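You operate a simulated robot arm through the tools that you are given. There is no shell and no other tool. Be economical: measure what you need, move in short steps, check, and stop when the job is done.

You run a simulated robot arm. Do the job below in one go: nothing can be reset, and whatever is moved stays where it is left.

JOB
Take the jar that says "D 4" from the top of the cream machine and put it on the top of the small grey cabinet. Take the purple-banded ring from the top of the wooden boxes and put it on the weights shelf. Put the 3.0 m blue-cap tube from the top of the cream machine on the middle shelf of the steel rack and the 1.5 m blue-cap tube on the ribbed mat. Put the shorter grey tube on top of the blue cell on the fitting bench top. Put one of the blue-banded weights from the top of the steel rack on the fitting bench top. Put the roll of tape on the top of the steel rack away on the second shelf from the bottom of the blue shelving. Take the collar and put it on the cells shelf. Put one of the cubes from the free end of the dark bench on the glass plate there. Put the purple-rim top cap from the free end of the dark bench on the cells shelf. Do these in any order. Set down upright: jar, blue-cap tube.
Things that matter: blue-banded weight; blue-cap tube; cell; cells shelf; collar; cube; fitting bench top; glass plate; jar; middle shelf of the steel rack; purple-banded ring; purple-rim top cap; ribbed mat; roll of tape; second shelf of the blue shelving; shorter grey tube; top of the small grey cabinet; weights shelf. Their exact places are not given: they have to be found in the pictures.

Only the result counts: the job must be done as asked and must still hold three seconds after the hand-in. Knocking over, shifting, dropping, spilling or breaking anything else fails it. A push-on lid holds only when it is set on centred and level and pressed home; a screw cap is set on level and turned clockwise until tight.

ROBOT AND FRAMES
A 7-joint arm with a fingered hand on a trunk, on a base that drives. Base frame: it is fixed to the floor where the robot stands at the start and does not move with it; the origin is under the middle of the robot, x ahead of it, y to its left, z up; the surface under the hand at the start is at about z = 0.94. Units: m, rad, N and s.
With the tool pointing down near the work surface it reaches from about 0.16 to 0.74 m from the robot's upright axis, wherever it stands. Its first joint turns from -2.897 to 2.897 rad. Places, roughly: blue-banded weight [1, 1.5, 1]; blue-cap tube [0.75, 0, 1]; cell [-3, 1.5, 1]; cells shelf [-1.1, -1.4, 0.5]; collar (15x15x3 cm) [-1.7, 1.3, 0.9]; cube [-2, -2, 1]; fitting bench top [-2.5, 1.5, 0.9]; glass plate [-2, -1.5, 1]; jar [0.5, 0, 1]; middle shelf of the steel rack [1, 1.1, 0.4]; purple-banded ring (6x6x2 cm) [-3.2, -2.5, 0.7]; purple-rim top cap (7x6x2 cm) [-2.4, -2.1, 0.9]; ribbed mat (58x15 cm) [-0.74, 1.66, 0.86]; roll of tape (10x10x5 cm) [1.2, 1.7, 0.9]; second shelf of the blue shelving [-5, -2, 0.5]; shorter grey tube (6x6x23 cm) [0.8, 0.4, 1]; top of the small grey cabinet (22x24 cm) [0.88, -1.94, 0.36]; weights shelf [-1.1, -1, 0.5]. Payload 4 kg.
The tool frame sits at the grasp point between the pads (the TCP): z along the fingers, y along the line on which they close. The tips reach 0.028 m beyond it. The gripper opens to 0.168 m. The gripper's body begins 0.079 m behind the TCP. The gripper is a hand of 4 fingers: y runs from the thumb to the fingers, the wrist lies at [0, 0, -0.249] in the tool frame, and closing takes about 1.5 s.
Orientation is that of the tool frame in the base frame, as a unit quaternion [w, x, y, z]. With the fingers straight down and closing along the base's y, the tool's x points along the base's -x, its y along +y and its z along -z.

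CONTROLS
- The arm moves only by the tool drive_tool. Its arguments are lists of equal length, an entry for each row: "delta_rot": the turn, a rotation vector about the tool's x, y, z in rad, a list of three; "translation": the shift along the tool's x, y, z in m, a list of three; "hand": the gripper command, from -1 (fully open) to 1 (shut), values between in proportion. In form: {"delta_rot": [[rx, ry, rz], ...], "translation": [[dx, dy, dz], ...], "hand": [hand, ...]}. A call has 1 to 12 rows; each row is the pose to reach, as a shift and turn from the pose commanded when the call began, along the tool's axes at that moment. Each row takes 0.2 s and may step no farther than 0.05 m and 0.15 rad from the row before; otherwise, or with a gripper value out of range, the whole call is refused. A pose out of reach is approached as far as the arm can. The call stops where the force on the tool passes 40 N (or 10 N more than at its start, if that is more) or the arm is blocked; 0.2 s more then pass. Each finger travels about 0.153 m/s and halts on what it meets, pressing with about 30 N; the grip force reading is that of the motor and also rises with nothing between the fingers. The clock runs only during rows and for 0.2 s after the last one: add rows that repeat a pose to give the fingers time. It gives the time, the measured TCP pose, the force on the tool (base axes), the opening and the grip force at its end, in the units of the frame above (readings bear some noise), with the torque about the TCP (base axes, N m) and any sound that the robot's microphone picked up.
- Cameras (640 x 400 px; columns grow to the right, rows downward): "scene" is now at [0.023, 0.1541, 1.5098]; the picture's right is [-0.11, -0.99, 0.00], its down [-0.64, 0.07, -0.76] and it looks along [0.76, -0.09, -0.65] (base axes); focal length 280 px, centre (320, 200). "wrist" rides on the gripper at [0.06, -0.06, -0.11] in the tool frame; the picture's right is [0.71, 0.71, 0.00], its down [-0.56, 0.56, -0.61] and it looks along [-0.43, 0.43, 0.79] (tool axes); focal length 265 px, centre (320, 200).
- get_image(camera): a new picture of that camera. It takes no simulated time.
- lift_body(by): slides the trunk up (or, below 0, down) by that many m; the arm and the scene camera ride with it, the base frame stays. It gives what a move gives, with no picture.
- steer(legs): drives the robot by 1 to 6 legs, each [ahead, turn to the left] in m and rad, along the robot's own axes; the way and the turn of a leg run together, so that a leg with both is an arc; at most 1.5 m and 3.142 rad a leg. The arm and the cameras ride along, it lands a little off, and it stops where it bumps. It gives what a move gives.
- hand_shape(shape): the hand has 4 fingers and takes this shape, open, in about a second: jaw (thumb against the fingers, like two jaws); tri (thumb and two fingers); tip (a fingertip pinch); poke (one finger out to press); point (the index stretched); flat (the hand flat); cup (the hand cupped); fist (a fist). The gripper value then closes the fingers along that shape, each until it touches; the sizes above hold for jaw. It gives what a move gives, with no picture.
- turn_head(pan, tilt): turns the head with the scene camera to pan (to the left, within 2.705 rad either way) and tilt (down, from -0.506 to 1.204), counted from straight ahead of the robot. It gives what a move gives.
- pixel_to_xyz(camera, pixels): for up to 12 pixels [column, row] of the newest picture of that camera ("zoom" is the newest enlarged one), the place [x, y, z] in the base frame of the surface seen there, good to about 0.002 m. It takes no simulated time.
- inspect(camera, box): a new picture of the part [left, top, right, bottom] of that camera's present view, enlarged. It takes no simulated time.
- close_job(): hands the job in; it is judged then, once.

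Keep the steps short. Do not move on a guess: measure, check each grasp and each placing, and mend mistakes. In all there are 350 turns and 278 pictures (those below and enlarged ones count). Leave the gripper open and the arm clear of the work at the hand-in unless told otherwise, and finish with a single line.

The tools are called after "Emit:" as name(argument=value, ...) on one line, values as JSON. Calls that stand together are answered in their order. drive_tool: Moves the arm, as the interface text tells. Its arguments: {"type":"object","properties":{"delta_rot":{"type":"array"},"translation":{"type":"array"},"hand":{"type":"array"}},"required":["delta_rot","translation","hand"]} The other tools are called the same way: lift_body (by) slides the trunk up or down; hand_shape (shape) gives the hand a shape; steer (legs) drives the base; turn_head (pan, tilt) turns the head that bears the scene camera; get_image (camera) takes a picture; pixel_to_xyz (camera, pixels) gives the place of the surface under pixels of a picture; inspect (camera, box) takes an enlarged picture of a part of a camera's view; close_job () hands the job in.

At the start:

```text
clock: 0.0
tcp_pos: [0.3791, -0.0753, 1.199]
ee_rot: [0.0, 0.0, 1.0, 0.0]
wrist_force: [0.2, 0.0, -0.2]
ft_torque: [-0.04, 0.01, -0.03]
opening: 0.168
finger_force: 0.1
shape: jaw
trunk travel left (down, up): [-0.525, 0.065]
robot x, y, heading: [0.0022, -0.0016, -0.001]
head pan, tilt: [-0.115, 0.705]
```

scene: 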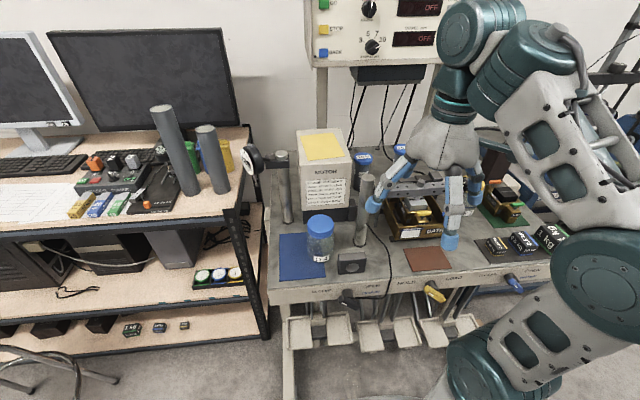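
wrist: 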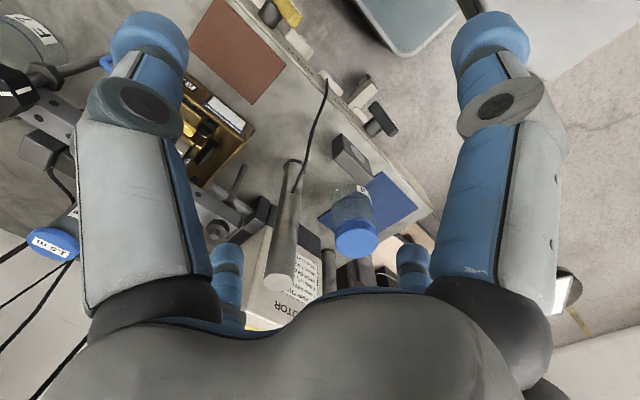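

I start by looking at the machine ahead in more detail.

Emit:
inspect(camera="scene", box=[240, 100, 560, 300])

Emit:
inspect(camera="scene", box=[0, 80, 280, 260])

```text
2.00 times, centred on (400, 200) of scene
```

zoom: 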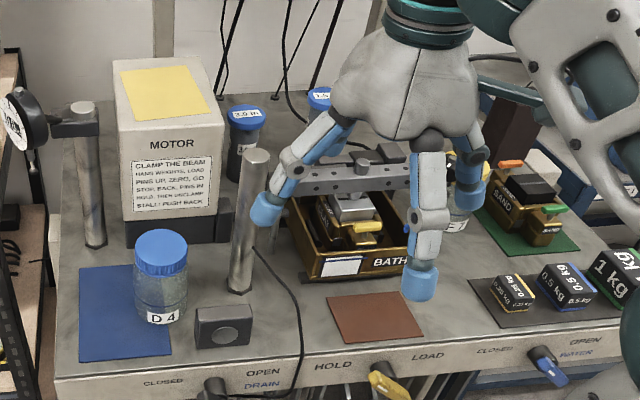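

```text
2.22 times, centred on (140, 170) of scene
```

zoom: 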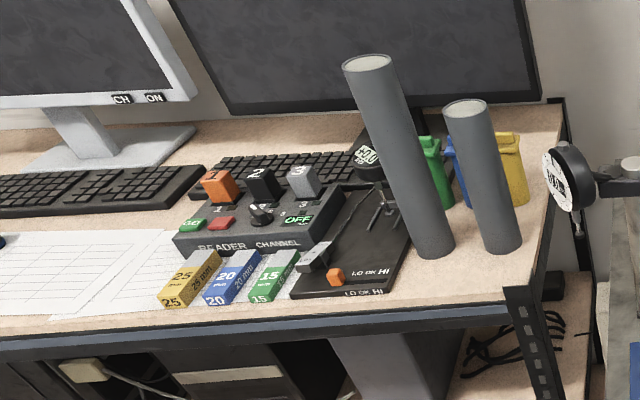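

Now survey the room with the head.

Emit:
pixel_to_xyz(camera="scene", pixels=[[320, 222], [320, 260], [363, 155], [401, 147], [206, 130], [222, 190], [161, 108], [195, 192], [365, 178], [300, 265], [350, 262], [250, 150]])

Emit:
turn_head(pan=0.9, tilt=0.5)

Emit:
get_image(camera="scene")

Emit:
turn_head(pan=2.2, tilt=0.4)

Emit:
get_image(camera="scene")

Emit:
turn_head(pan=-1.0, tilt=0.5)

Emit:
get_image(camera="scene")

Emit:
turn_head(pan=-2.2, tilt=0.4)

Emit:
get_image(camera="scene")

```text
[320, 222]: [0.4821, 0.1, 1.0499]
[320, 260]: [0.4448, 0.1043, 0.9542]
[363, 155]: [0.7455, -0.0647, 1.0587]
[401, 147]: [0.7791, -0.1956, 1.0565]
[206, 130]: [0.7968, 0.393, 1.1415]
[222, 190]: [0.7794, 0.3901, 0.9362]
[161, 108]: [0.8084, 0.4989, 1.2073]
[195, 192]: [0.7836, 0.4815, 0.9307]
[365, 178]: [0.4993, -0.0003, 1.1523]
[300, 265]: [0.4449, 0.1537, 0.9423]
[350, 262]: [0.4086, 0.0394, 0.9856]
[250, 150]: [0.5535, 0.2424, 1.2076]
```

```text
clock: 1.3
tcp_pos: [0.3795, -0.0752, 1.1985]
ee_rot: [0.0, -0.001, 1.0, 0.0]
wrist_force: [-0.4, -0.2, 0.1]
ft_torque: [0.01, 0.01, -0.01]
opening: 0.1679
finger_force: 0.1
shape: jaw
trunk travel left (down, up): [-0.525, 0.065]
robot x, y, heading: [-0.0024, 0.0013, -0.0]
head pan, tilt: [0.901, 0.499]
```

```text
273 pictures are left
```

scene: 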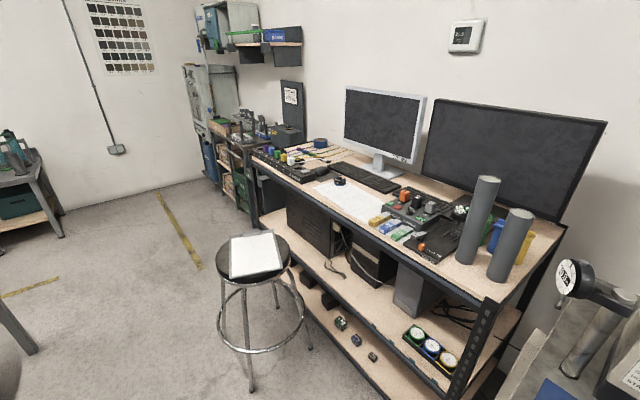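

```text
clock: 2.8
tcp_pos: [0.3779, -0.0759, 1.1995]
ee_rot: [0.0, -0.001, 1.0, 0.0]
wrist_force: [0.9, -0.8, -0.9]
ft_torque: [-0.01, -0.03, 0.02]
opening: 0.1679
finger_force: 0.0
shape: jaw
trunk travel left (down, up): [-0.525, 0.065]
robot x, y, heading: [0.0022, -0.0003, 0.001]
head pan, tilt: [2.201, 0.4]
```

```text
272 pictures are left
```

scene: 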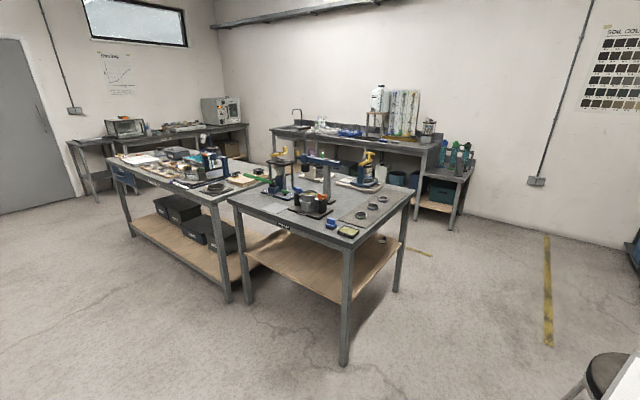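

```text
clock: 5.5
tcp_pos: [0.3788, -0.0757, 1.1986]
ee_rot: [0.0, 0.0, 1.0, 0.001]
wrist_force: [-0.4, 0.2, -0.8]
ft_torque: [0.02, -0.03, 0.01]
opening: 0.1679
finger_force: 0.1
shape: jaw
trunk travel left (down, up): [-0.525, 0.065]
robot x, y, heading: [0.0029, -0.0028, 0.001]
head pan, tilt: [-1.0, 0.499]
```

```text
271 pictures are left
```

scene: 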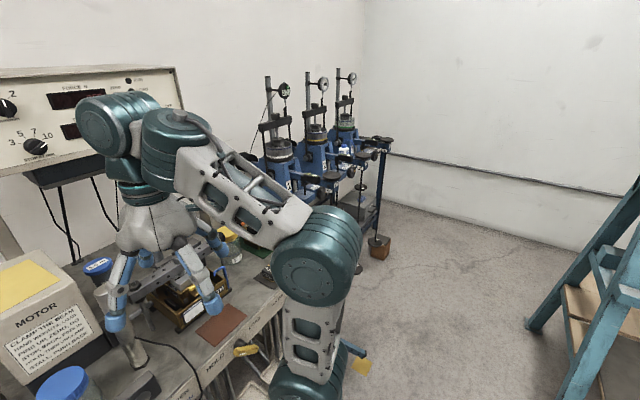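

```text
clock: 6.9
tcp_pos: [0.3788, -0.0764, 1.1991]
ee_rot: [0.001, 0.0, 1.0, 0.0]
wrist_force: [0.2, -0.4, 0.6]
ft_torque: [0.01, -0.01, 0.0]
opening: 0.1678
finger_force: 0.1
shape: jaw
trunk travel left (down, up): [-0.525, 0.065]
robot x, y, heading: [0.0034, 0.0, -0.003]
head pan, tilt: [-2.201, 0.4]
```

```text
270 pictures are left
```

scene: 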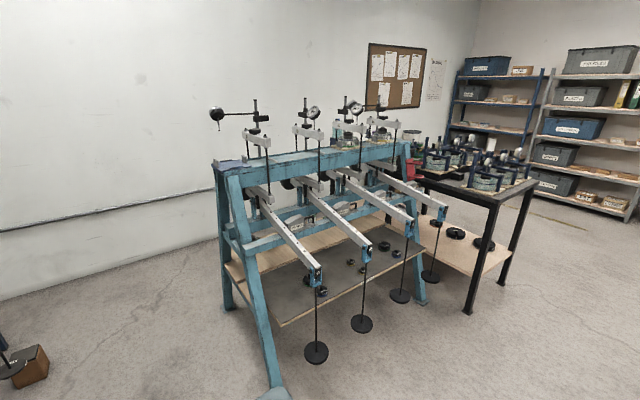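

Back to the machine, closer measurements for the jar's surroundings.

Emit:
turn_head(pan=0.1, tilt=0.8)

Emit:
inspect(camera="scene", box=[220, 80, 540, 280])

```text
clock: 9.0
tcp_pos: [0.3786, -0.076, 1.1985]
ee_rot: [0.0, 0.001, 1.0, 0.0]
wrist_force: [0.2, -0.6, -0.2]
ft_torque: [0.01, 0.01, 0.0]
opening: 0.168
finger_force: 0.1
shape: jaw
trunk travel left (down, up): [-0.525, 0.065]
robot x, y, heading: [0.0022, 0.0024, -0.002]
head pan, tilt: [0.099, 0.799]
```

```text
2.00 times, centred on (380, 180) of scene
```

zoom: 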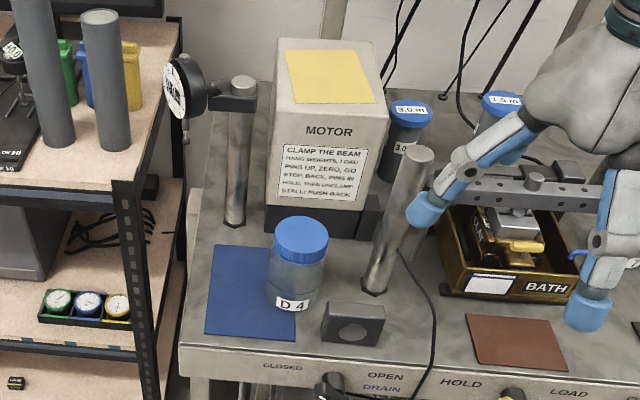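

Emit:
pixel_to_xyz(camera="zoom", pixels=[[276, 238], [326, 238], [301, 222], [301, 258], [418, 155], [376, 285], [318, 225], [330, 200], [335, 115], [412, 107], [502, 99], [240, 85]])

Emit:
pixel_to_xyz(camera="zoom", pixels=[[392, 108], [431, 108], [388, 175], [436, 290], [470, 180], [220, 200], [292, 306], [101, 15], [84, 18], [118, 18], [112, 150], [350, 315]])

```text
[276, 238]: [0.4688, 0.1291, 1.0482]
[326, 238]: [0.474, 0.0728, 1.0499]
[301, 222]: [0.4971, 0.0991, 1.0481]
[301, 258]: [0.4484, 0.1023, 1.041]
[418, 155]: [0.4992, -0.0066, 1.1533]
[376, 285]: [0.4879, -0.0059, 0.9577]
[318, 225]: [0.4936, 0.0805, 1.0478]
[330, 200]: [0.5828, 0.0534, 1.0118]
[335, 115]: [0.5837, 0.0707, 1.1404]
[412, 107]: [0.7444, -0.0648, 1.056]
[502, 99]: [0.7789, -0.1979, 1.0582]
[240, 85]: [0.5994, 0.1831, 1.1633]
```

```text
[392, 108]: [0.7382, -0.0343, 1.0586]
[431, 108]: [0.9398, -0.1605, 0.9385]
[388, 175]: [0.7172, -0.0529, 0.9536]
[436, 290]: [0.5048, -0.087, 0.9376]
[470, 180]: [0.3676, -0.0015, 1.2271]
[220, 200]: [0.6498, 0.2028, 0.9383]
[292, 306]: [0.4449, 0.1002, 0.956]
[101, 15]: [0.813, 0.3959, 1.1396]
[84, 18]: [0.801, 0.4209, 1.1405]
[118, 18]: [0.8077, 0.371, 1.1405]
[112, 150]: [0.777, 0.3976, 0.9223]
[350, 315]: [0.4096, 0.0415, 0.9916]
```

Jar centre ≈ (0.474, 0.101), lid top z 1.049, motor box face x 0.583. I'll raise the hand, turn it 90° so the fingers close along x, and go above the jar.

Emit:
drive_tool(delta_rot=[[0, 0, 0.143], [0, 0, 0.286], [0, 0, 0.429], [0, 0, 0.571], [0, 0, 0.714], [0, 0, 0.857], [0, 0, 1.0], [0, 0, 1.143], [0, 0, 1.286], [0, 0, 1.429], [0, 0, 1.571], [0, 0, 1.571]], translation=[[0, 0, -0.04], [0, 0, -0.07], [-0.01, 0.02, -0.07], [-0.02, 0.04, -0.07], [-0.03, 0.06, -0.07], [-0.04, 0.08, -0.07], [-0.055, 0.1, -0.07], [-0.065, 0.12, -0.07], [-0.075, 0.14, -0.07], [-0.085, 0.16, -0.07], [-0.095, 0.177, -0.07], [-0.095, 0.177, -0.07]], hand=[-1, -1, -1, -1, -1, -0.8, -0.6, -0.5, -0.4, -0.4, -0.4, -0.4])

Emit:
get_image(camera="scene")

Emit:
get_image(camera="wrist")

```text
clock: 11.6
tcp_pos: [0.3995, 0.1075, 1.2137]
ee_rot: [-0.001, 0.711, 0.703, 0.004]
wrist_force: [-1.0, 0.1, -0.4]
ft_torque: [0.03, -0.23, 0.02]
opening: 0.1179
finger_force: 0.2
shape: jaw
out of reach, approached as far as the arm can: row 1, 2, 3, 4, 5, 6, 7, 8, 9, 10, 11, 12
trunk travel left (down, up): [-0.525, 0.065]
robot x, y, heading: [-0.0018, -0.0026, -0.002]
head pan, tilt: [0.099, 0.799]
```

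```text
268 pictures are left
```

scene: 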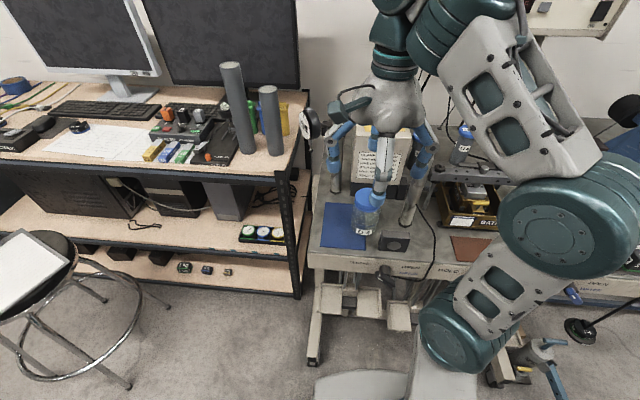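

```text
267 pictures are left
```

wrist: 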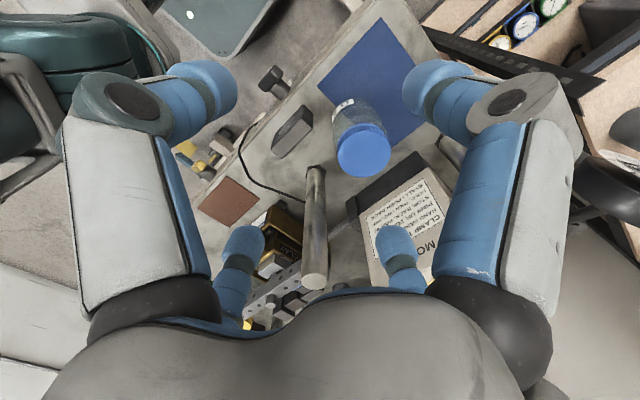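

The arm cannot reach out at that height; the hand also looks cross-shaped (4 fingers). I measure finger places before lowering.

Emit:
pixel_to_xyz(camera="scene", pixels=[[383, 185], [383, 165], [335, 150], [336, 185], [421, 158], [424, 140], [380, 100], [355, 105], [405, 105]])

Emit:
inspect(camera="scene", box=[300, 60, 460, 260])

Emit:
lift_body(by=0.06)

```text
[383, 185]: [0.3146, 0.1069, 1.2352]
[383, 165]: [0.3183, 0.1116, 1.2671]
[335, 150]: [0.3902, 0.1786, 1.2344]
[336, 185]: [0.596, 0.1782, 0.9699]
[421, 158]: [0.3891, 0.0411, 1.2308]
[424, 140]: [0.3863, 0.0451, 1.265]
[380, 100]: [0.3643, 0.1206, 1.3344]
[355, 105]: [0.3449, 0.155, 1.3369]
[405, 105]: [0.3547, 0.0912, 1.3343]
```

```text
2.00 times, centred on (380, 160) of scene
```

zoom: 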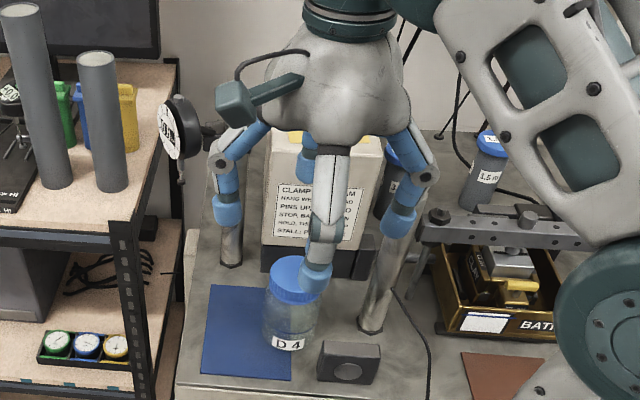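

```text
clock: 12.6
tcp_pos: [0.4, 0.1143, 1.2714]
ee_rot: [-0.001, 0.708, 0.707, 0.001]
wrist_force: [0.2, -0.5, -0.3]
ft_torque: [0.03, 0.01, -0.05]
opening: 0.1177
finger_force: 0.0
shape: jaw
trunk travel left (down, up): [-0.585, 0.005]
robot x, y, heading: [0.0002, 0.0001, 0.005]
head pan, tilt: [0.099, 0.799]
```

Fingers form a cross, outer radius ≈ half opening + 0.026. I check what the commanded pose is with a zero move.

Emit:
drive_tool(delta_rot=[[0, 0, 0], [0, 0, 0]], translation=[[0, 0, 0.02], [0, 0, 0.04]], hand=[-0.2, -0.1])

```text
clock: 13.2
tcp_pos: [0.3998, 0.1149, 1.2315]
ee_rot: [0.0, 0.707, 0.707, 0.002]
wrist_force: [0.8, 0.5, -0.4]
ft_torque: [0.01, -0.03, 0.03]
opening: 0.0931
finger_force: 0.1
shape: jaw
trunk travel left (down, up): [-0.585, 0.005]
robot x, y, heading: [-0.0021, 0.0026, -0.001]
head pan, tilt: [0.099, 0.799]
```

Emit:
drive_tool(delta_rot=[[0, 0, 0], [0, 0, 0], [0, 0, 0], [0, 0, 0]], translation=[[-0.005, 0.02, 0.03], [-0.01, 0.05, 0.05], [-0.014, 0.074, 0.07], [-0.014, 0.074, 0.09]], hand=[-0.1, -0.1, -0.1, -0.1])

Emit:
inspect(camera="scene", box=[270, 80, 490, 280])

Emit:
get_image(camera="wrist")

```text
clock: 14.2
tcp_pos: [0.4738, 0.0992, 1.141]
ee_rot: [0.0, 0.708, 0.706, 0.001]
wrist_force: [-0.2, -0.6, 0.0]
ft_torque: [-0.01, 0.02, 0.03]
opening: 0.0927
finger_force: 0.0
shape: jaw
trunk travel left (down, up): [-0.585, 0.005]
robot x, y, heading: [-0.0015, -0.0023, -0.004]
head pan, tilt: [0.099, 0.799]
```

```text
2.00 times, centred on (380, 180) of scene
```

zoom: 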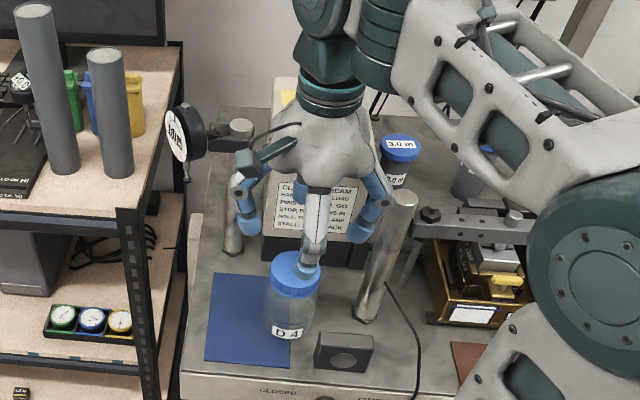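

```text
264 pictures are left
```

wrist: 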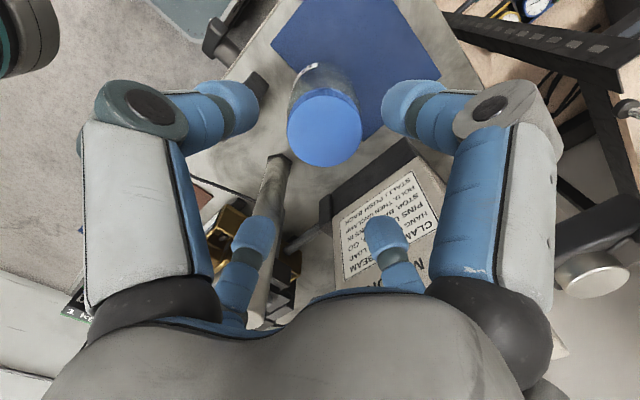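

Measure the outermost points of the right finger (knuckle near zoom (384,203)) relative to the post.

Emit:
pixel_to_xyz(camera="zoom", pixels=[[385, 203], [390, 205], [365, 230], [372, 175], [368, 232], [238, 190], [240, 230], [394, 205], [386, 235], [402, 235], [360, 305], [374, 310]])

```text
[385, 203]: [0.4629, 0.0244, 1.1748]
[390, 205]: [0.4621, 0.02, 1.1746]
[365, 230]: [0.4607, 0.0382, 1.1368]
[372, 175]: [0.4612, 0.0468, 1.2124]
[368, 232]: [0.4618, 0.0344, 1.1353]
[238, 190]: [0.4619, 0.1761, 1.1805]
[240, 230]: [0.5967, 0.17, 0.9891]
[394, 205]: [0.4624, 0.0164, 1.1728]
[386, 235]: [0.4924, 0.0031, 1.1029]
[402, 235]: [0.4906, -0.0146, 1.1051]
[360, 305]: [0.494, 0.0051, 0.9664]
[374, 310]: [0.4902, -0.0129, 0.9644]
```

Knuckle clearance to post only ~8 mm, so I turn the hand 45° so the fingers straddle the post, then lower.

Emit:
drive_tool(delta_rot=[[0, 0, -0.13], [0, 0, -0.26], [0, 0, -0.39], [0, 0, -0.52], [0, 0, -0.655], [0, 0, -0.785], [0, 0, -0.785], [0, 0, -0.785], [0, 0, -0.785], [0, 0, -0.785]], translation=[[0, 0, 0], [0, 0, 0], [0, 0, 0], [0, 0, 0], [0, 0, 0], [0.002, 0, 0], [0.002, 0, 0.03], [0.002, 0, 0.06], [0.002, 0, 0.09], [0.002, 0, 0.116]], hand=[-0.1, -0.1, -0.1, -0.1, -0.1, -0.1, -0.1, -0.1, -0.1, -0.1])

Emit:
inspect(camera="scene", box=[270, 80, 490, 280])

Emit:
get_image(camera="wrist")

```text
clock: 16.4
tcp_pos: [0.476, 0.1017, 1.025]
ee_rot: [0.0, 0.383, 0.924, 0.001]
wrist_force: [0.3, -0.6, 0.0]
ft_torque: [-0.02, -0.01, 0.02]
opening: 0.093
finger_force: 0.0
shape: jaw
trunk travel left (down, up): [-0.585, 0.005]
robot x, y, heading: [0.0016, -0.0011, -0.004]
head pan, tilt: [0.099, 0.799]
```

```text
2.00 times, centred on (380, 180) of scene
```

zoom: 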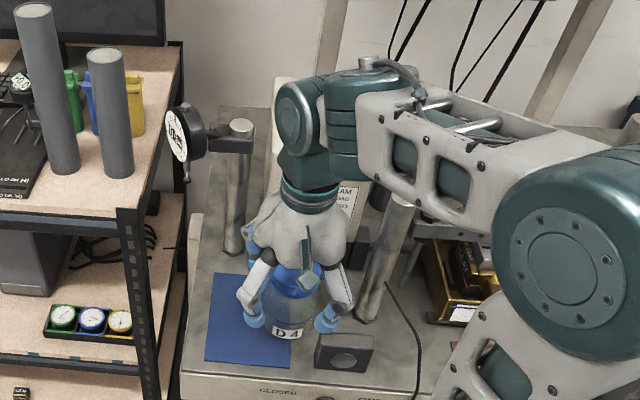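

```text
262 pictures are left
```

wrist: 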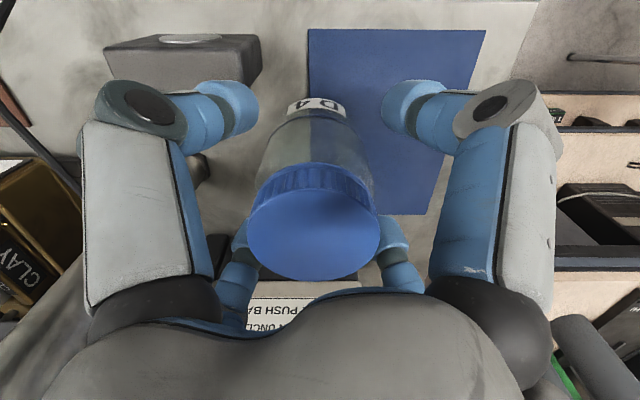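

Centred. Close the fingers.

Emit:
drive_tool(delta_rot=[[0, 0, 0], [0, 0, 0], [0, 0, 0], [0, 0, 0], [0, 0, 0], [0, 0, 0]], translation=[[0, 0, 0], [0, 0, 0], [0, 0, 0], [0, 0, 0], [0, 0, 0], [0, 0, 0]], hand=[0.2, 0.5, 1, 1, 1, 1])

Emit:
drive_tool(delta_rot=[[0, 0, 0], [0, 0, 0], [0, 0, 0], [0, 0, 0], [0, 0, 0]], translation=[[0, 0, -0.02], [0, 0, -0.05], [0, 0, -0.09], [0, 0, -0.13], [0, 0, -0.16]], hand=[1, 1, 1, 1, 1])

Emit:
get_image(camera="wrist")

```text
clock: 17.8
tcp_pos: [0.4754, 0.1027, 1.0256]
ee_rot: [0.001, 0.383, 0.924, 0.001]
wrist_force: [-0.1, 0.5, 0.1]
ft_torque: [0.01, 0.02, 0.0]
opening: 0.0577
finger_force: 29.6
shape: jaw
trunk travel left (down, up): [-0.585, 0.005]
robot x, y, heading: [0.0032, -0.0028, -0.002]
head pan, tilt: [0.099, 0.799]
```

```text
clock: 19.0
tcp_pos: [0.4741, 0.1023, 1.1843]
ee_rot: [0.0, 0.382, 0.924, 0.0]
wrist_force: [-1.0, -0.7, -2.0]
ft_torque: [-0.03, 0.01, -0.03]
opening: 0.058
finger_force: 29.9
shape: jaw
trunk travel left (down, up): [-0.585, 0.005]
robot x, y, heading: [-0.0025, -0.001, 0.005]
head pan, tilt: [0.099, 0.799]
```

```text
261 pictures are left
```

wrist: 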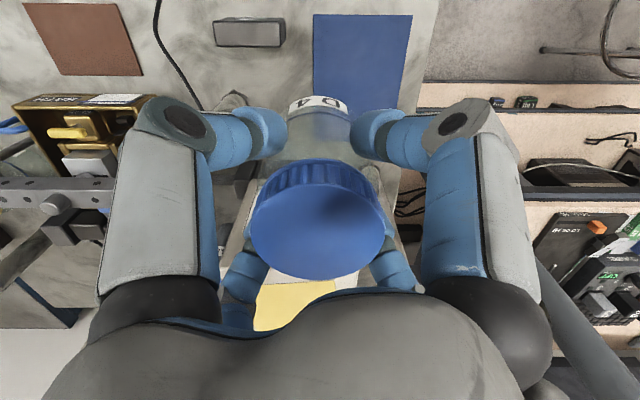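

Jar is held (label D 4). Retract the arm toward the robot, then look right for the small grey cabinet.

Emit:
drive_tool(delta_rot=[[0, 0, 0], [0, 0, 0], [0, 0, 0], [0, 0, 0]], translation=[[0.025, -0.025, 0], [0.055, -0.055, 0], [0.085, -0.085, 0], [0.11, -0.11, 0]], hand=[1, 1, 1, 1])

Emit:
turn_head(pan=-1.3, tilt=0.7)

Emit:
get_image(camera="scene")

Emit:
turn_head(pan=-2.6, tilt=0.7)

Emit:
get_image(camera="scene")

```text
clock: 20.0
tcp_pos: [0.3189, 0.1023, 1.1873]
ee_rot: [0.0, 0.383, 0.924, 0.001]
wrist_force: [-0.1, -0.1, -1.4]
ft_torque: [-0.01, 0.01, 0.0]
opening: 0.0579
finger_force: 30.4
shape: jaw
trunk travel left (down, up): [-0.585, 0.005]
robot x, y, heading: [0.0008, -0.0002, 0.001]
head pan, tilt: [0.099, 0.799]
```

```text
clock: 21.5
tcp_pos: [0.3208, 0.1033, 1.1857]
ee_rot: [0.0, 0.382, 0.924, 0.0]
wrist_force: [-0.4, -0.6, -2.1]
ft_torque: [-0.01, 0.0, 0.01]
opening: 0.0577
finger_force: 29.9
shape: jaw
trunk travel left (down, up): [-0.585, 0.005]
robot x, y, heading: [0.0037, -0.0004, -0.001]
head pan, tilt: [-1.3, 0.7]
```

```text
260 pictures are left
```

scene: 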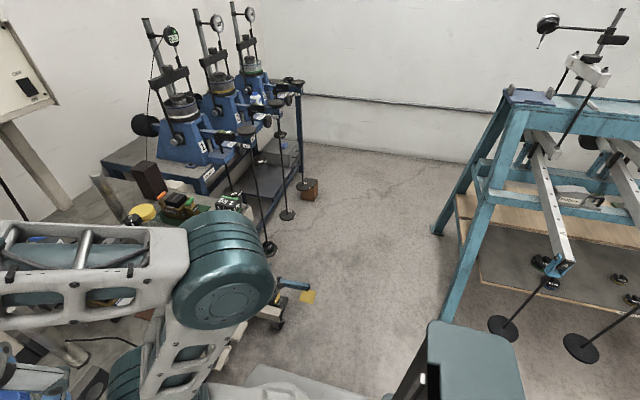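

```text
clock: 23.0
tcp_pos: [0.3203, 0.1021, 1.1857]
ee_rot: [0.001, 0.383, 0.924, 0.0]
wrist_force: [0.4, -0.2, -1.4]
ft_torque: [-0.03, 0.01, -0.01]
opening: 0.0578
finger_force: 30.1
shape: jaw
trunk travel left (down, up): [-0.585, 0.005]
robot x, y, heading: [0.0016, 0.0003, 0.001]
head pan, tilt: [-2.601, 0.7]
```

```text
259 pictures are left
```

scene: 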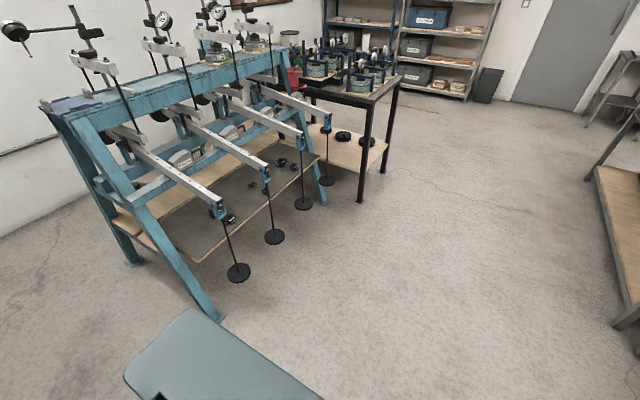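

Emit:
pixel_to_xyz(camera="scene", pixels=[[200, 350], [185, 312], [130, 375], [290, 390], [235, 275], [210, 310], [325, 205], [360, 200], [610, 320], [300, 165], [240, 150], [190, 240]])

Emit:
turn_head(pan=-1.1, tilt=0.5)

Emit:
inspect(camera="scene", box=[180, 100, 420, 250])

Emit:
pixel_to_xyz(camera="zoom", pixels=[[320, 200], [200, 200], [400, 300], [440, 150], [300, 300], [100, 300]])

```text
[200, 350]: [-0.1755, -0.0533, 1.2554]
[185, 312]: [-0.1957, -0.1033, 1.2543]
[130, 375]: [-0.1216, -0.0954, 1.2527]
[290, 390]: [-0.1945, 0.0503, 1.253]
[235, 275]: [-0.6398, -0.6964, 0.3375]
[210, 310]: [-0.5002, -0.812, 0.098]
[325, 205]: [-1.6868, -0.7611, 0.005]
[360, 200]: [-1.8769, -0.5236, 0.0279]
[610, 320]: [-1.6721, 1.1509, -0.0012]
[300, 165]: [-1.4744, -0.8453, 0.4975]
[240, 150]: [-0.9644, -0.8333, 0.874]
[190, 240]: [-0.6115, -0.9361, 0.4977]
```

```text
clock: 24.6
tcp_pos: [0.32, 0.1025, 1.1856]
ee_rot: [0.001, 0.383, 0.924, 0.001]
wrist_force: [-0.3, 0.0, -1.1]
ft_torque: [0.02, -0.02, 0.0]
opening: 0.0578
finger_force: 30.3
shape: jaw
trunk travel left (down, up): [-0.585, 0.005]
robot x, y, heading: [0.0016, 0.0022, 0.006]
head pan, tilt: [-1.1, 0.499]
```

```text
2.67 times, centred on (300, 175) of scene
```

zoom: 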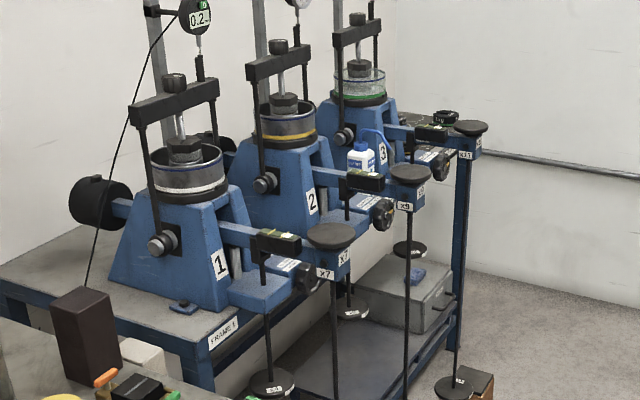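

```text
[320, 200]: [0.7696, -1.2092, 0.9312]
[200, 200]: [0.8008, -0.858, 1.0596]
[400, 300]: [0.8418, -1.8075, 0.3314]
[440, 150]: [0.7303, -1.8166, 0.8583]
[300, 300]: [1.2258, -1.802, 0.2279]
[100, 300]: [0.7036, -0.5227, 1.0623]
```

The grey cabinet is the low box under press 3 (zoom (405,290)). I back up slightly, turn right and drive along the corridor for a closer view.

Emit:
steer(legs=[[-0.12, 0], [0, -1.571], [0.8, 0]])

Emit:
turn_head(pan=0.6, tilt=0.7)

Emit:
get_image(camera="scene")

```text
clock: 33.6
tcp_pos: [-0.0187, -1.1201, 1.1863]
ee_rot: [0.001, 0.924, 0.383, 0.0]
wrist_force: [0.2, 0.0, -2.1]
ft_torque: [0.04, 0.03, -0.01]
opening: 0.0576
finger_force: 29.8
shape: jaw
trunk travel left (down, up): [-0.585, 0.005]
robot x, y, heading: [-0.123, -0.8017, -1.574]
head pan, tilt: [-1.1, 0.499]
```

```text
clock: 35.3
tcp_pos: [-0.0179, -1.1204, 1.1863]
ee_rot: [0.0, 0.924, 0.383, 0.0]
wrist_force: [0.6, 0.6, -1.8]
ft_torque: [0.04, -0.03, 0.03]
opening: 0.0575
finger_force: 29.8
shape: jaw
trunk travel left (down, up): [-0.585, 0.005]
robot x, y, heading: [-0.1219, -0.7998, -1.568]
head pan, tilt: [0.6, 0.7]
```

```text
257 pictures are left
```

scene: 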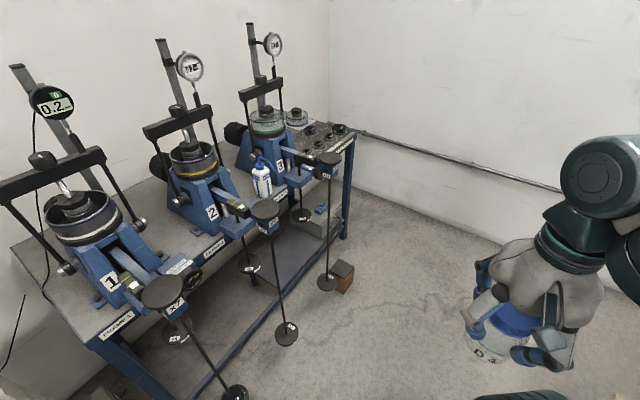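

Emit:
pixel_to_xyz(camera="scene", pixels=[[321, 210], [310, 228], [342, 270], [328, 285], [288, 335], [237, 392], [262, 207], [330, 160], [330, 172], [345, 225], [300, 215], [206, 248]])

Emit:
inspect(camera="scene", box=[220, 130, 380, 300])

```text
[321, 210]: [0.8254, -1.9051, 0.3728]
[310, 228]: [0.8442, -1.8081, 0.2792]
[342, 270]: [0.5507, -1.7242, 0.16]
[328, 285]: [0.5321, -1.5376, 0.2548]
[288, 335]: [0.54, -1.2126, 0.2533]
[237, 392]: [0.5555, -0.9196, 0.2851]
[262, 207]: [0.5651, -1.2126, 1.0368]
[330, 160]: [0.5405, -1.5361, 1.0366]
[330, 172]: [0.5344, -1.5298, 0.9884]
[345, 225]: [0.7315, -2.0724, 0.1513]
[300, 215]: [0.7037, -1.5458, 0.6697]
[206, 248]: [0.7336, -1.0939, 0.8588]
```

```text
2.35 times, centred on (300, 215) of scene
```

zoom: 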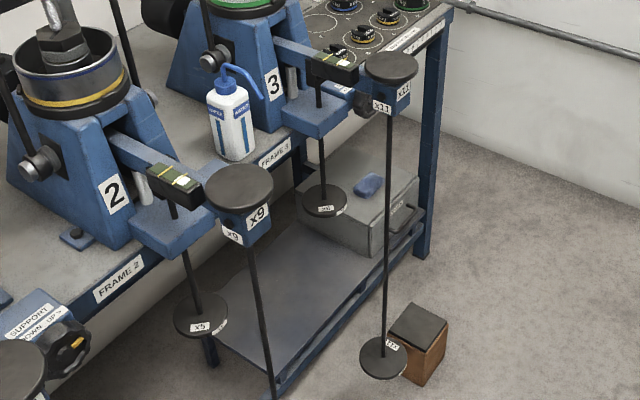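

The cabinet top (z 0.36) is under a table edge (x 0.73, z 0.86): the hand must come in tilted from the front, so the jar needs a tilted grip. I go back to the machine, set the jar on the free front-left mat area and regrasp tilted.

Emit:
steer(legs=[[-0.8, 0], [0, 1.571], [0.12, 0]])

Emit:
turn_head(pan=0.1, tilt=0.9)

Emit:
get_image(camera="scene")

```text
clock: 44.3
tcp_pos: [0.3154, 0.1109, 1.1867]
ee_rot: [0.0, 0.38, 0.925, 0.0]
wrist_force: [-0.3, 1.2, -1.3]
ft_torque: [0.0, 0.01, 0.0]
opening: 0.0574
finger_force: 30.2
shape: jaw
trunk travel left (down, up): [-0.585, 0.005]
robot x, y, heading: [-0.0047, 0.0051, 0.005]
head pan, tilt: [0.6, 0.7]
```

```text
clock: 45.2
tcp_pos: [0.3145, 0.1098, 1.1865]
ee_rot: [0.001, 0.38, 0.925, 0.001]
wrist_force: [-0.5, 0.3, -1.6]
ft_torque: [0.01, 0.0, 0.0]
opening: 0.0576
finger_force: 30.1
shape: jaw
trunk travel left (down, up): [-0.585, 0.005]
robot x, y, heading: [-0.0061, 0.007, 0.003]
head pan, tilt: [0.099, 0.901]
```

```text
255 pictures are left
```

scene: 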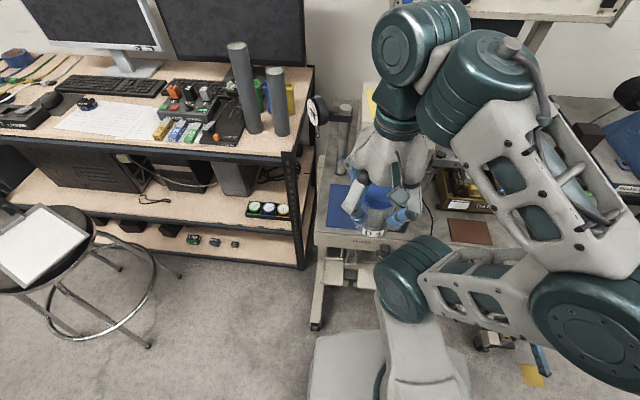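

Emit:
pixel_to_xyz(camera="scene", pixels=[[330, 222], [335, 190], [326, 240], [340, 205], [328, 232], [322, 218]])

```text
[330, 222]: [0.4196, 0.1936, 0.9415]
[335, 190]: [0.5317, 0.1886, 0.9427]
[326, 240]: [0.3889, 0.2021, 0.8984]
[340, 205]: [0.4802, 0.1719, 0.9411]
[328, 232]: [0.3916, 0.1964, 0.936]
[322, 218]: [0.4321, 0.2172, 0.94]
```

Emit:
drive_tool(delta_rot=[[0, 0, 0], [0, 0, 0], [0, 0, 0], [0, 0, 0], [0, 0, 0], [0, 0, 0], [0, 0, 0], [0, 0, 0], [0, 0, 0], [0, 0, 0]], translation=[[-0.02, 0.04, 0], [-0.04, 0.085, 0], [-0.06, 0.131, 0], [-0.06, 0.131, 0.04], [-0.06, 0.131, 0.08], [-0.06, 0.131, 0.12], [-0.06, 0.131, 0.145], [-0.06, 0.131, 0.155], [-0.06, 0.131, 0.159], [-0.06, 0.131, 0.159]], hand=[1, 1, 1, 1, 1, 1, 1, 1, 1, 1])

Emit:
drive_tool(delta_rot=[[0, 0, 0], [0, 0, 0], [0, 0, 0], [0, 0, 0], [0, 0, 0], [0, 0, 0], [0, 0, 0], [0, 0, 0]], translation=[[0, 0, 0], [0, 0, 0], [0, 0, 0], [0, 0, 0], [0, 0, -0.03], [0, 0, -0.07], [0, 0, -0.11], [0, 0, -0.14]], hand=[0.5, 0.2, 0, -0.2, -0.2, -0.2, -0.2, -0.2])

Emit:
hand_shape(shape="tip")

Emit:
get_image(camera="wrist")

Emit:
inspect(camera="scene", box=[300, 80, 460, 260])

```text
refused: row 3 steps farther than a row can; nothing moved
```

```text
clock: 47.0
tcp_pos: [0.3158, 0.1117, 1.2691]
ee_rot: [-0.001, 0.379, 0.925, 0.0]
wrist_force: [1.7, 0.6, -0.5]
ft_torque: [0.01, 0.09, 0.01]
opening: 0.1008
finger_force: 0.2
shape: jaw
out of reach, approached as far as the arm can: row 7, 8
trunk travel left (down, up): [-0.585, 0.005]
robot x, y, heading: [-0.0057, 0.0061, 0.012]
head pan, tilt: [0.099, 0.901]
```

```text
clock: 47.9
tcp_pos: [0.3141, 0.1103, 1.2719]
ee_rot: [0.0, 0.38, 0.925, 0.001]
wrist_force: [0.2, 0.0, -0.7]
ft_torque: [0.01, 0.03, -0.02]
opening: 0.168
finger_force: 0.0
shape: tip
trunk travel left (down, up): [-0.585, 0.005]
robot x, y, heading: [-0.002, 0.007, 0.006]
head pan, tilt: [0.099, 0.901]
```

```text
254 pictures are left
```

wrist: 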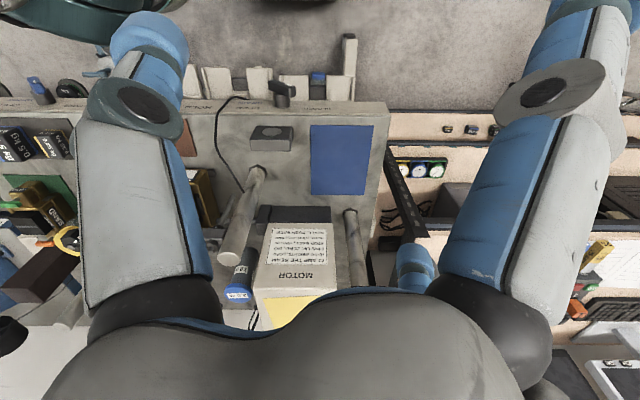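

```text
2.22 times, centred on (380, 170) of scene
```

zoom: 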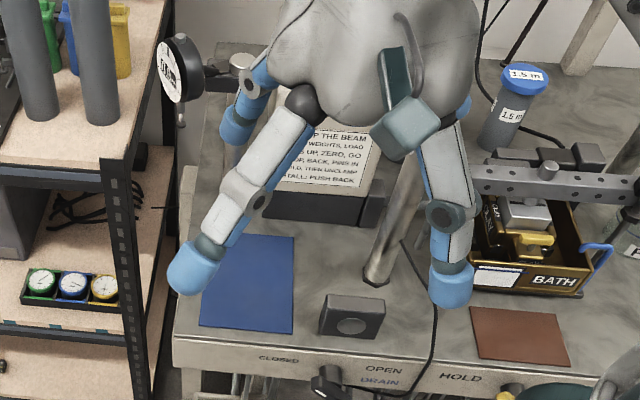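

The first call was refused and the second one then opened the hand: I've dropped the jar — my mistake for batching dependent moves. Look for where it went.

Emit:
turn_head(pan=0.2, tilt=1.2)

Emit:
get_image(camera="scene")

```text
clock: 48.7
tcp_pos: [0.3132, 0.111, 1.2717]
ee_rot: [0.001, 0.38, 0.925, 0.001]
wrist_force: [-0.4, -0.4, -0.2]
ft_torque: [-0.01, 0.0, 0.02]
opening: 0.1679
finger_force: 0.1
shape: tip
trunk travel left (down, up): [-0.585, 0.005]
robot x, y, heading: [-0.002, 0.0029, 0.008]
head pan, tilt: [0.201, 1.201]
```

```text
252 pictures are left
```

scene: 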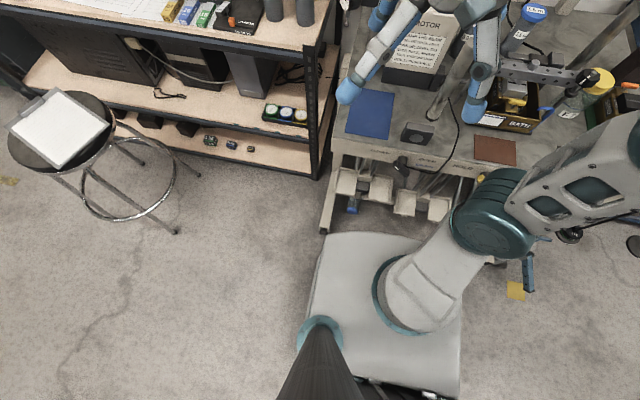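

Emit:
inspect(camera="scene", box=[300, 140, 460, 240])

Emit:
pixel_to_xyz(camera="scene", pixels=[[354, 203], [354, 210], [350, 188], [380, 245], [330, 240], [400, 205], [325, 225], [362, 240]])

```text
4.00 times, centred on (380, 190) of scene
```

zoom: 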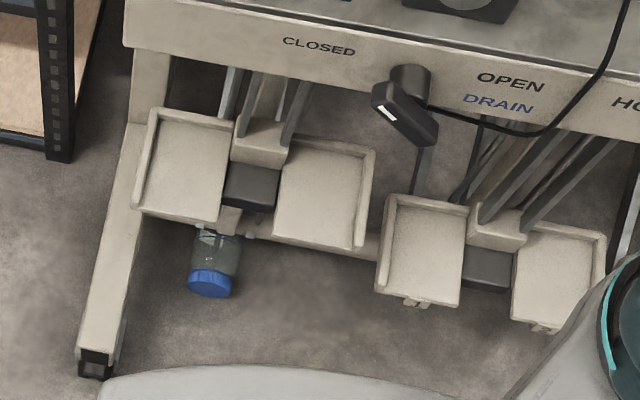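

```text
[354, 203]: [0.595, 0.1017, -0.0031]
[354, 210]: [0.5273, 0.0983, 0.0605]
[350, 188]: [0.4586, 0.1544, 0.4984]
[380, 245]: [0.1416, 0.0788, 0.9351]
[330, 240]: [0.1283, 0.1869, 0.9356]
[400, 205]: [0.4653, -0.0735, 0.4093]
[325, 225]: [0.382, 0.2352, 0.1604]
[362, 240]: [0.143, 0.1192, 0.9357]
```

The jar lies on the floor under the machine, lid toward me, near (0.53, 0.10, 0.03). It must be recovered. First understand the "tip" shape: partially close it and look.

Emit:
turn_head(pan=0.2, tilt=0.7)

Emit:
drive_tool(delta_rot=[[0, 0, 0], [0, 0, 0], [0, 0, 0], [0, 0, 0], [0, 0, 0], [0, 0, 0]], translation=[[0, 0, 0], [0, 0, 0], [0, 0, 0], [0, 0, 0], [0, 0, 0], [0, 0, 0]], hand=[-0.5, 0, 0.5, 0.7, 0.7, 0.7])

Emit:
inspect(camera="scene", box=[290, 80, 450, 260])

Emit:
get_image(camera="wrist")

```text
clock: 49.6
tcp_pos: [0.3136, 0.1114, 1.2709]
ee_rot: [0.0, 0.379, 0.925, 0.0]
wrist_force: [-0.1, -0.9, -0.3]
ft_torque: [0.02, 0.0, -0.04]
opening: 0.168
finger_force: 0.1
shape: tip
trunk travel left (down, up): [-0.585, 0.005]
robot x, y, heading: [-0.0061, 0.0025, 0.006]
head pan, tilt: [0.201, 0.7]
```

```text
clock: 51.0
tcp_pos: [0.3129, 0.1122, 1.2715]
ee_rot: [0.0, 0.379, 0.925, 0.001]
wrist_force: [-0.2, 0.7, -0.4]
ft_torque: [0.01, 0.02, 0.0]
opening: 0.0253
finger_force: 0.1
shape: tip
trunk travel left (down, up): [-0.585, 0.005]
robot x, y, heading: [-0.0057, 0.0059, 0.007]
head pan, tilt: [0.201, 0.7]
```

```text
2.22 times, centred on (370, 170) of scene
```

zoom: 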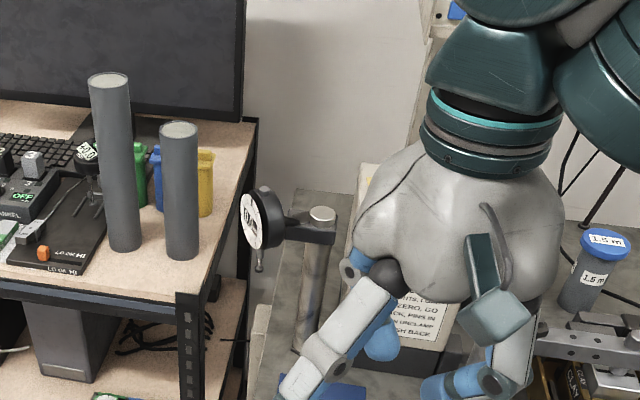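

```text
249 pictures are left
```

wrist: 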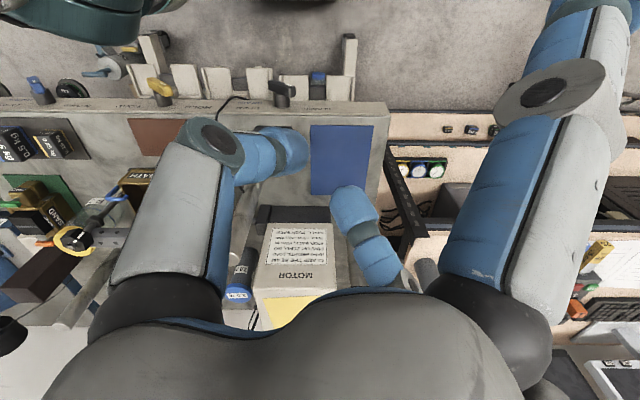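

Tip shape: thumb and the opposite finger pinch, other two stay spread. To recover the jar I back away from the machine and lower the trunk to look under it.

Emit:
steer(legs=[[-0.45, 0]])

Emit:
hand_shape(shape="jaw")

Emit:
lift_body(by=-0.58)

Emit:
turn_head(pan=0.0, tilt=0.6)

Emit:
get_image(camera="scene")

```text
clock: 53.7
tcp_pos: [-0.1351, 0.1079, 1.2705]
ee_rot: [0.0, 0.378, 0.926, 0.0]
wrist_force: [-1.6, -0.3, -0.7]
ft_torque: [0.01, -0.01, 0.0]
opening: 0.0255
finger_force: 0.2
shape: tip
trunk travel left (down, up): [-0.585, 0.005]
robot x, y, heading: [-0.4501, 0.0024, 0.009]
head pan, tilt: [0.201, 0.7]
```

```text
clock: 54.6
tcp_pos: [-0.1352, 0.107, 1.2714]
ee_rot: [0.0, 0.378, 0.926, 0.001]
wrist_force: [-0.1, 0.8, 0.9]
ft_torque: [0.0, 0.06, 0.01]
opening: 0.1679
finger_force: 0.1
shape: jaw
trunk travel left (down, up): [-0.585, 0.005]
robot x, y, heading: [-0.4525, 0.0037, 0.008]
head pan, tilt: [0.201, 0.7]
```

```text
refused: -0.58 is not a number from -0.4 to 0.4
```

```text
clock: 55.4
tcp_pos: [-0.1345, 0.1085, 1.2707]
ee_rot: [0.001, 0.379, 0.925, 0.0]
wrist_force: [0.4, 0.0, 0.0]
ft_torque: [0.0, -0.01, 0.0]
opening: 0.168
finger_force: 0.0
shape: jaw
trunk travel left (down, up): [-0.585, 0.005]
robot x, y, heading: [-0.4547, 0.0025, 0.008]
head pan, tilt: [0.0, 0.6]
```

```text
248 pictures are left
```

scene: 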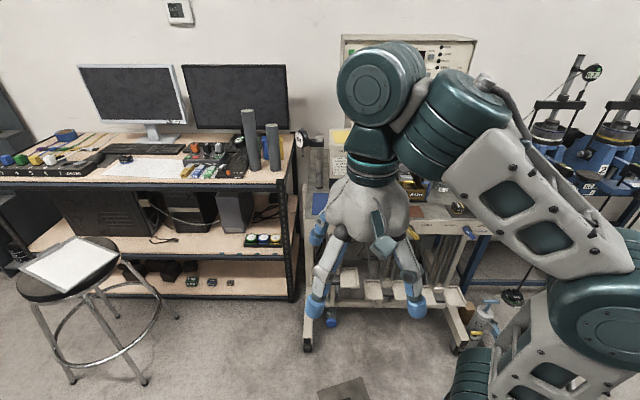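

Lower in two steps and look again.

Emit:
lift_body(by=-0.3)

Emit:
lift_body(by=-0.28)

Emit:
turn_head(pan=0.1, tilt=0.5)

Emit:
get_image(camera="scene")

Emit:
inspect(camera="scene", box=[250, 130, 410, 260])

```text
clock: 58.4
tcp_pos: [-0.1352, 0.1087, 0.9708]
ee_rot: [0.0, 0.379, 0.925, 0.0]
wrist_force: [-0.5, 0.3, -0.2]
ft_torque: [0.02, 0.04, 0.01]
opening: 0.1683
finger_force: 0.0
shape: jaw
trunk travel left (down, up): [-0.285, 0.305]
robot x, y, heading: [-0.4548, 0.0001, 0.006]
head pan, tilt: [0.0, 0.6]
```

```text
clock: 61.2
tcp_pos: [-0.134, 0.1079, 0.6913]
ee_rot: [0.0, 0.378, 0.926, 0.001]
wrist_force: [0.1, 0.9, -0.1]
ft_torque: [0.0, -0.04, 0.04]
opening: 0.1682
finger_force: 0.0
shape: jaw
trunk travel left (down, up): [-0.005, 0.585]
robot x, y, heading: [-0.4492, 0.0026, 0.013]
head pan, tilt: [0.0, 0.6]
```

```text
clock: 61.9
tcp_pos: [-0.1358, 0.1085, 0.6906]
ee_rot: [0.001, 0.379, 0.926, 0.001]
wrist_force: [-0.5, 0.2, 0.1]
ft_torque: [-0.03, -0.03, 0.01]
opening: 0.168
finger_force: 0.1
shape: jaw
trunk travel left (down, up): [-0.005, 0.585]
robot x, y, heading: [-0.4519, -0.0002, 0.01]
head pan, tilt: [0.099, 0.499]
```

```text
247 pictures are left
```

scene: 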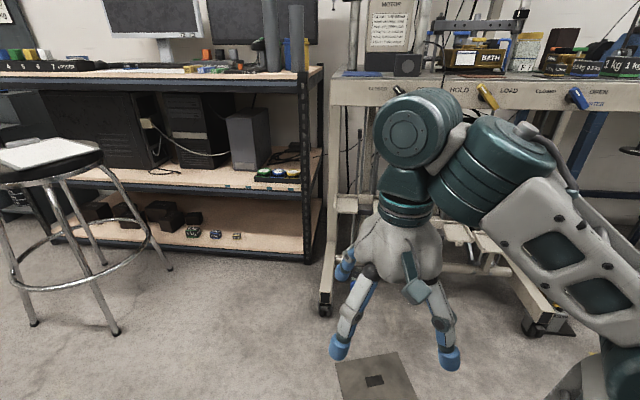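

```text
3.08 times, centred on (330, 195) of scene
```

zoom: 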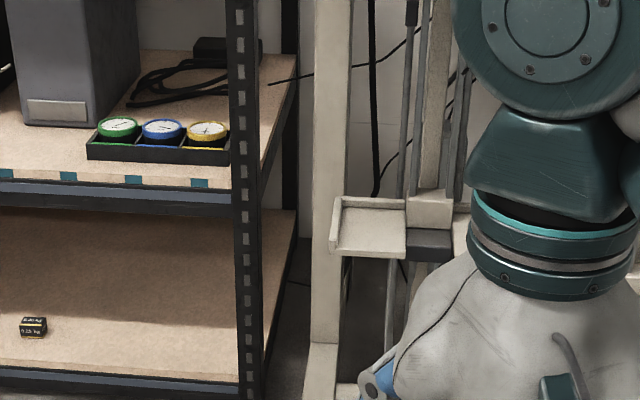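

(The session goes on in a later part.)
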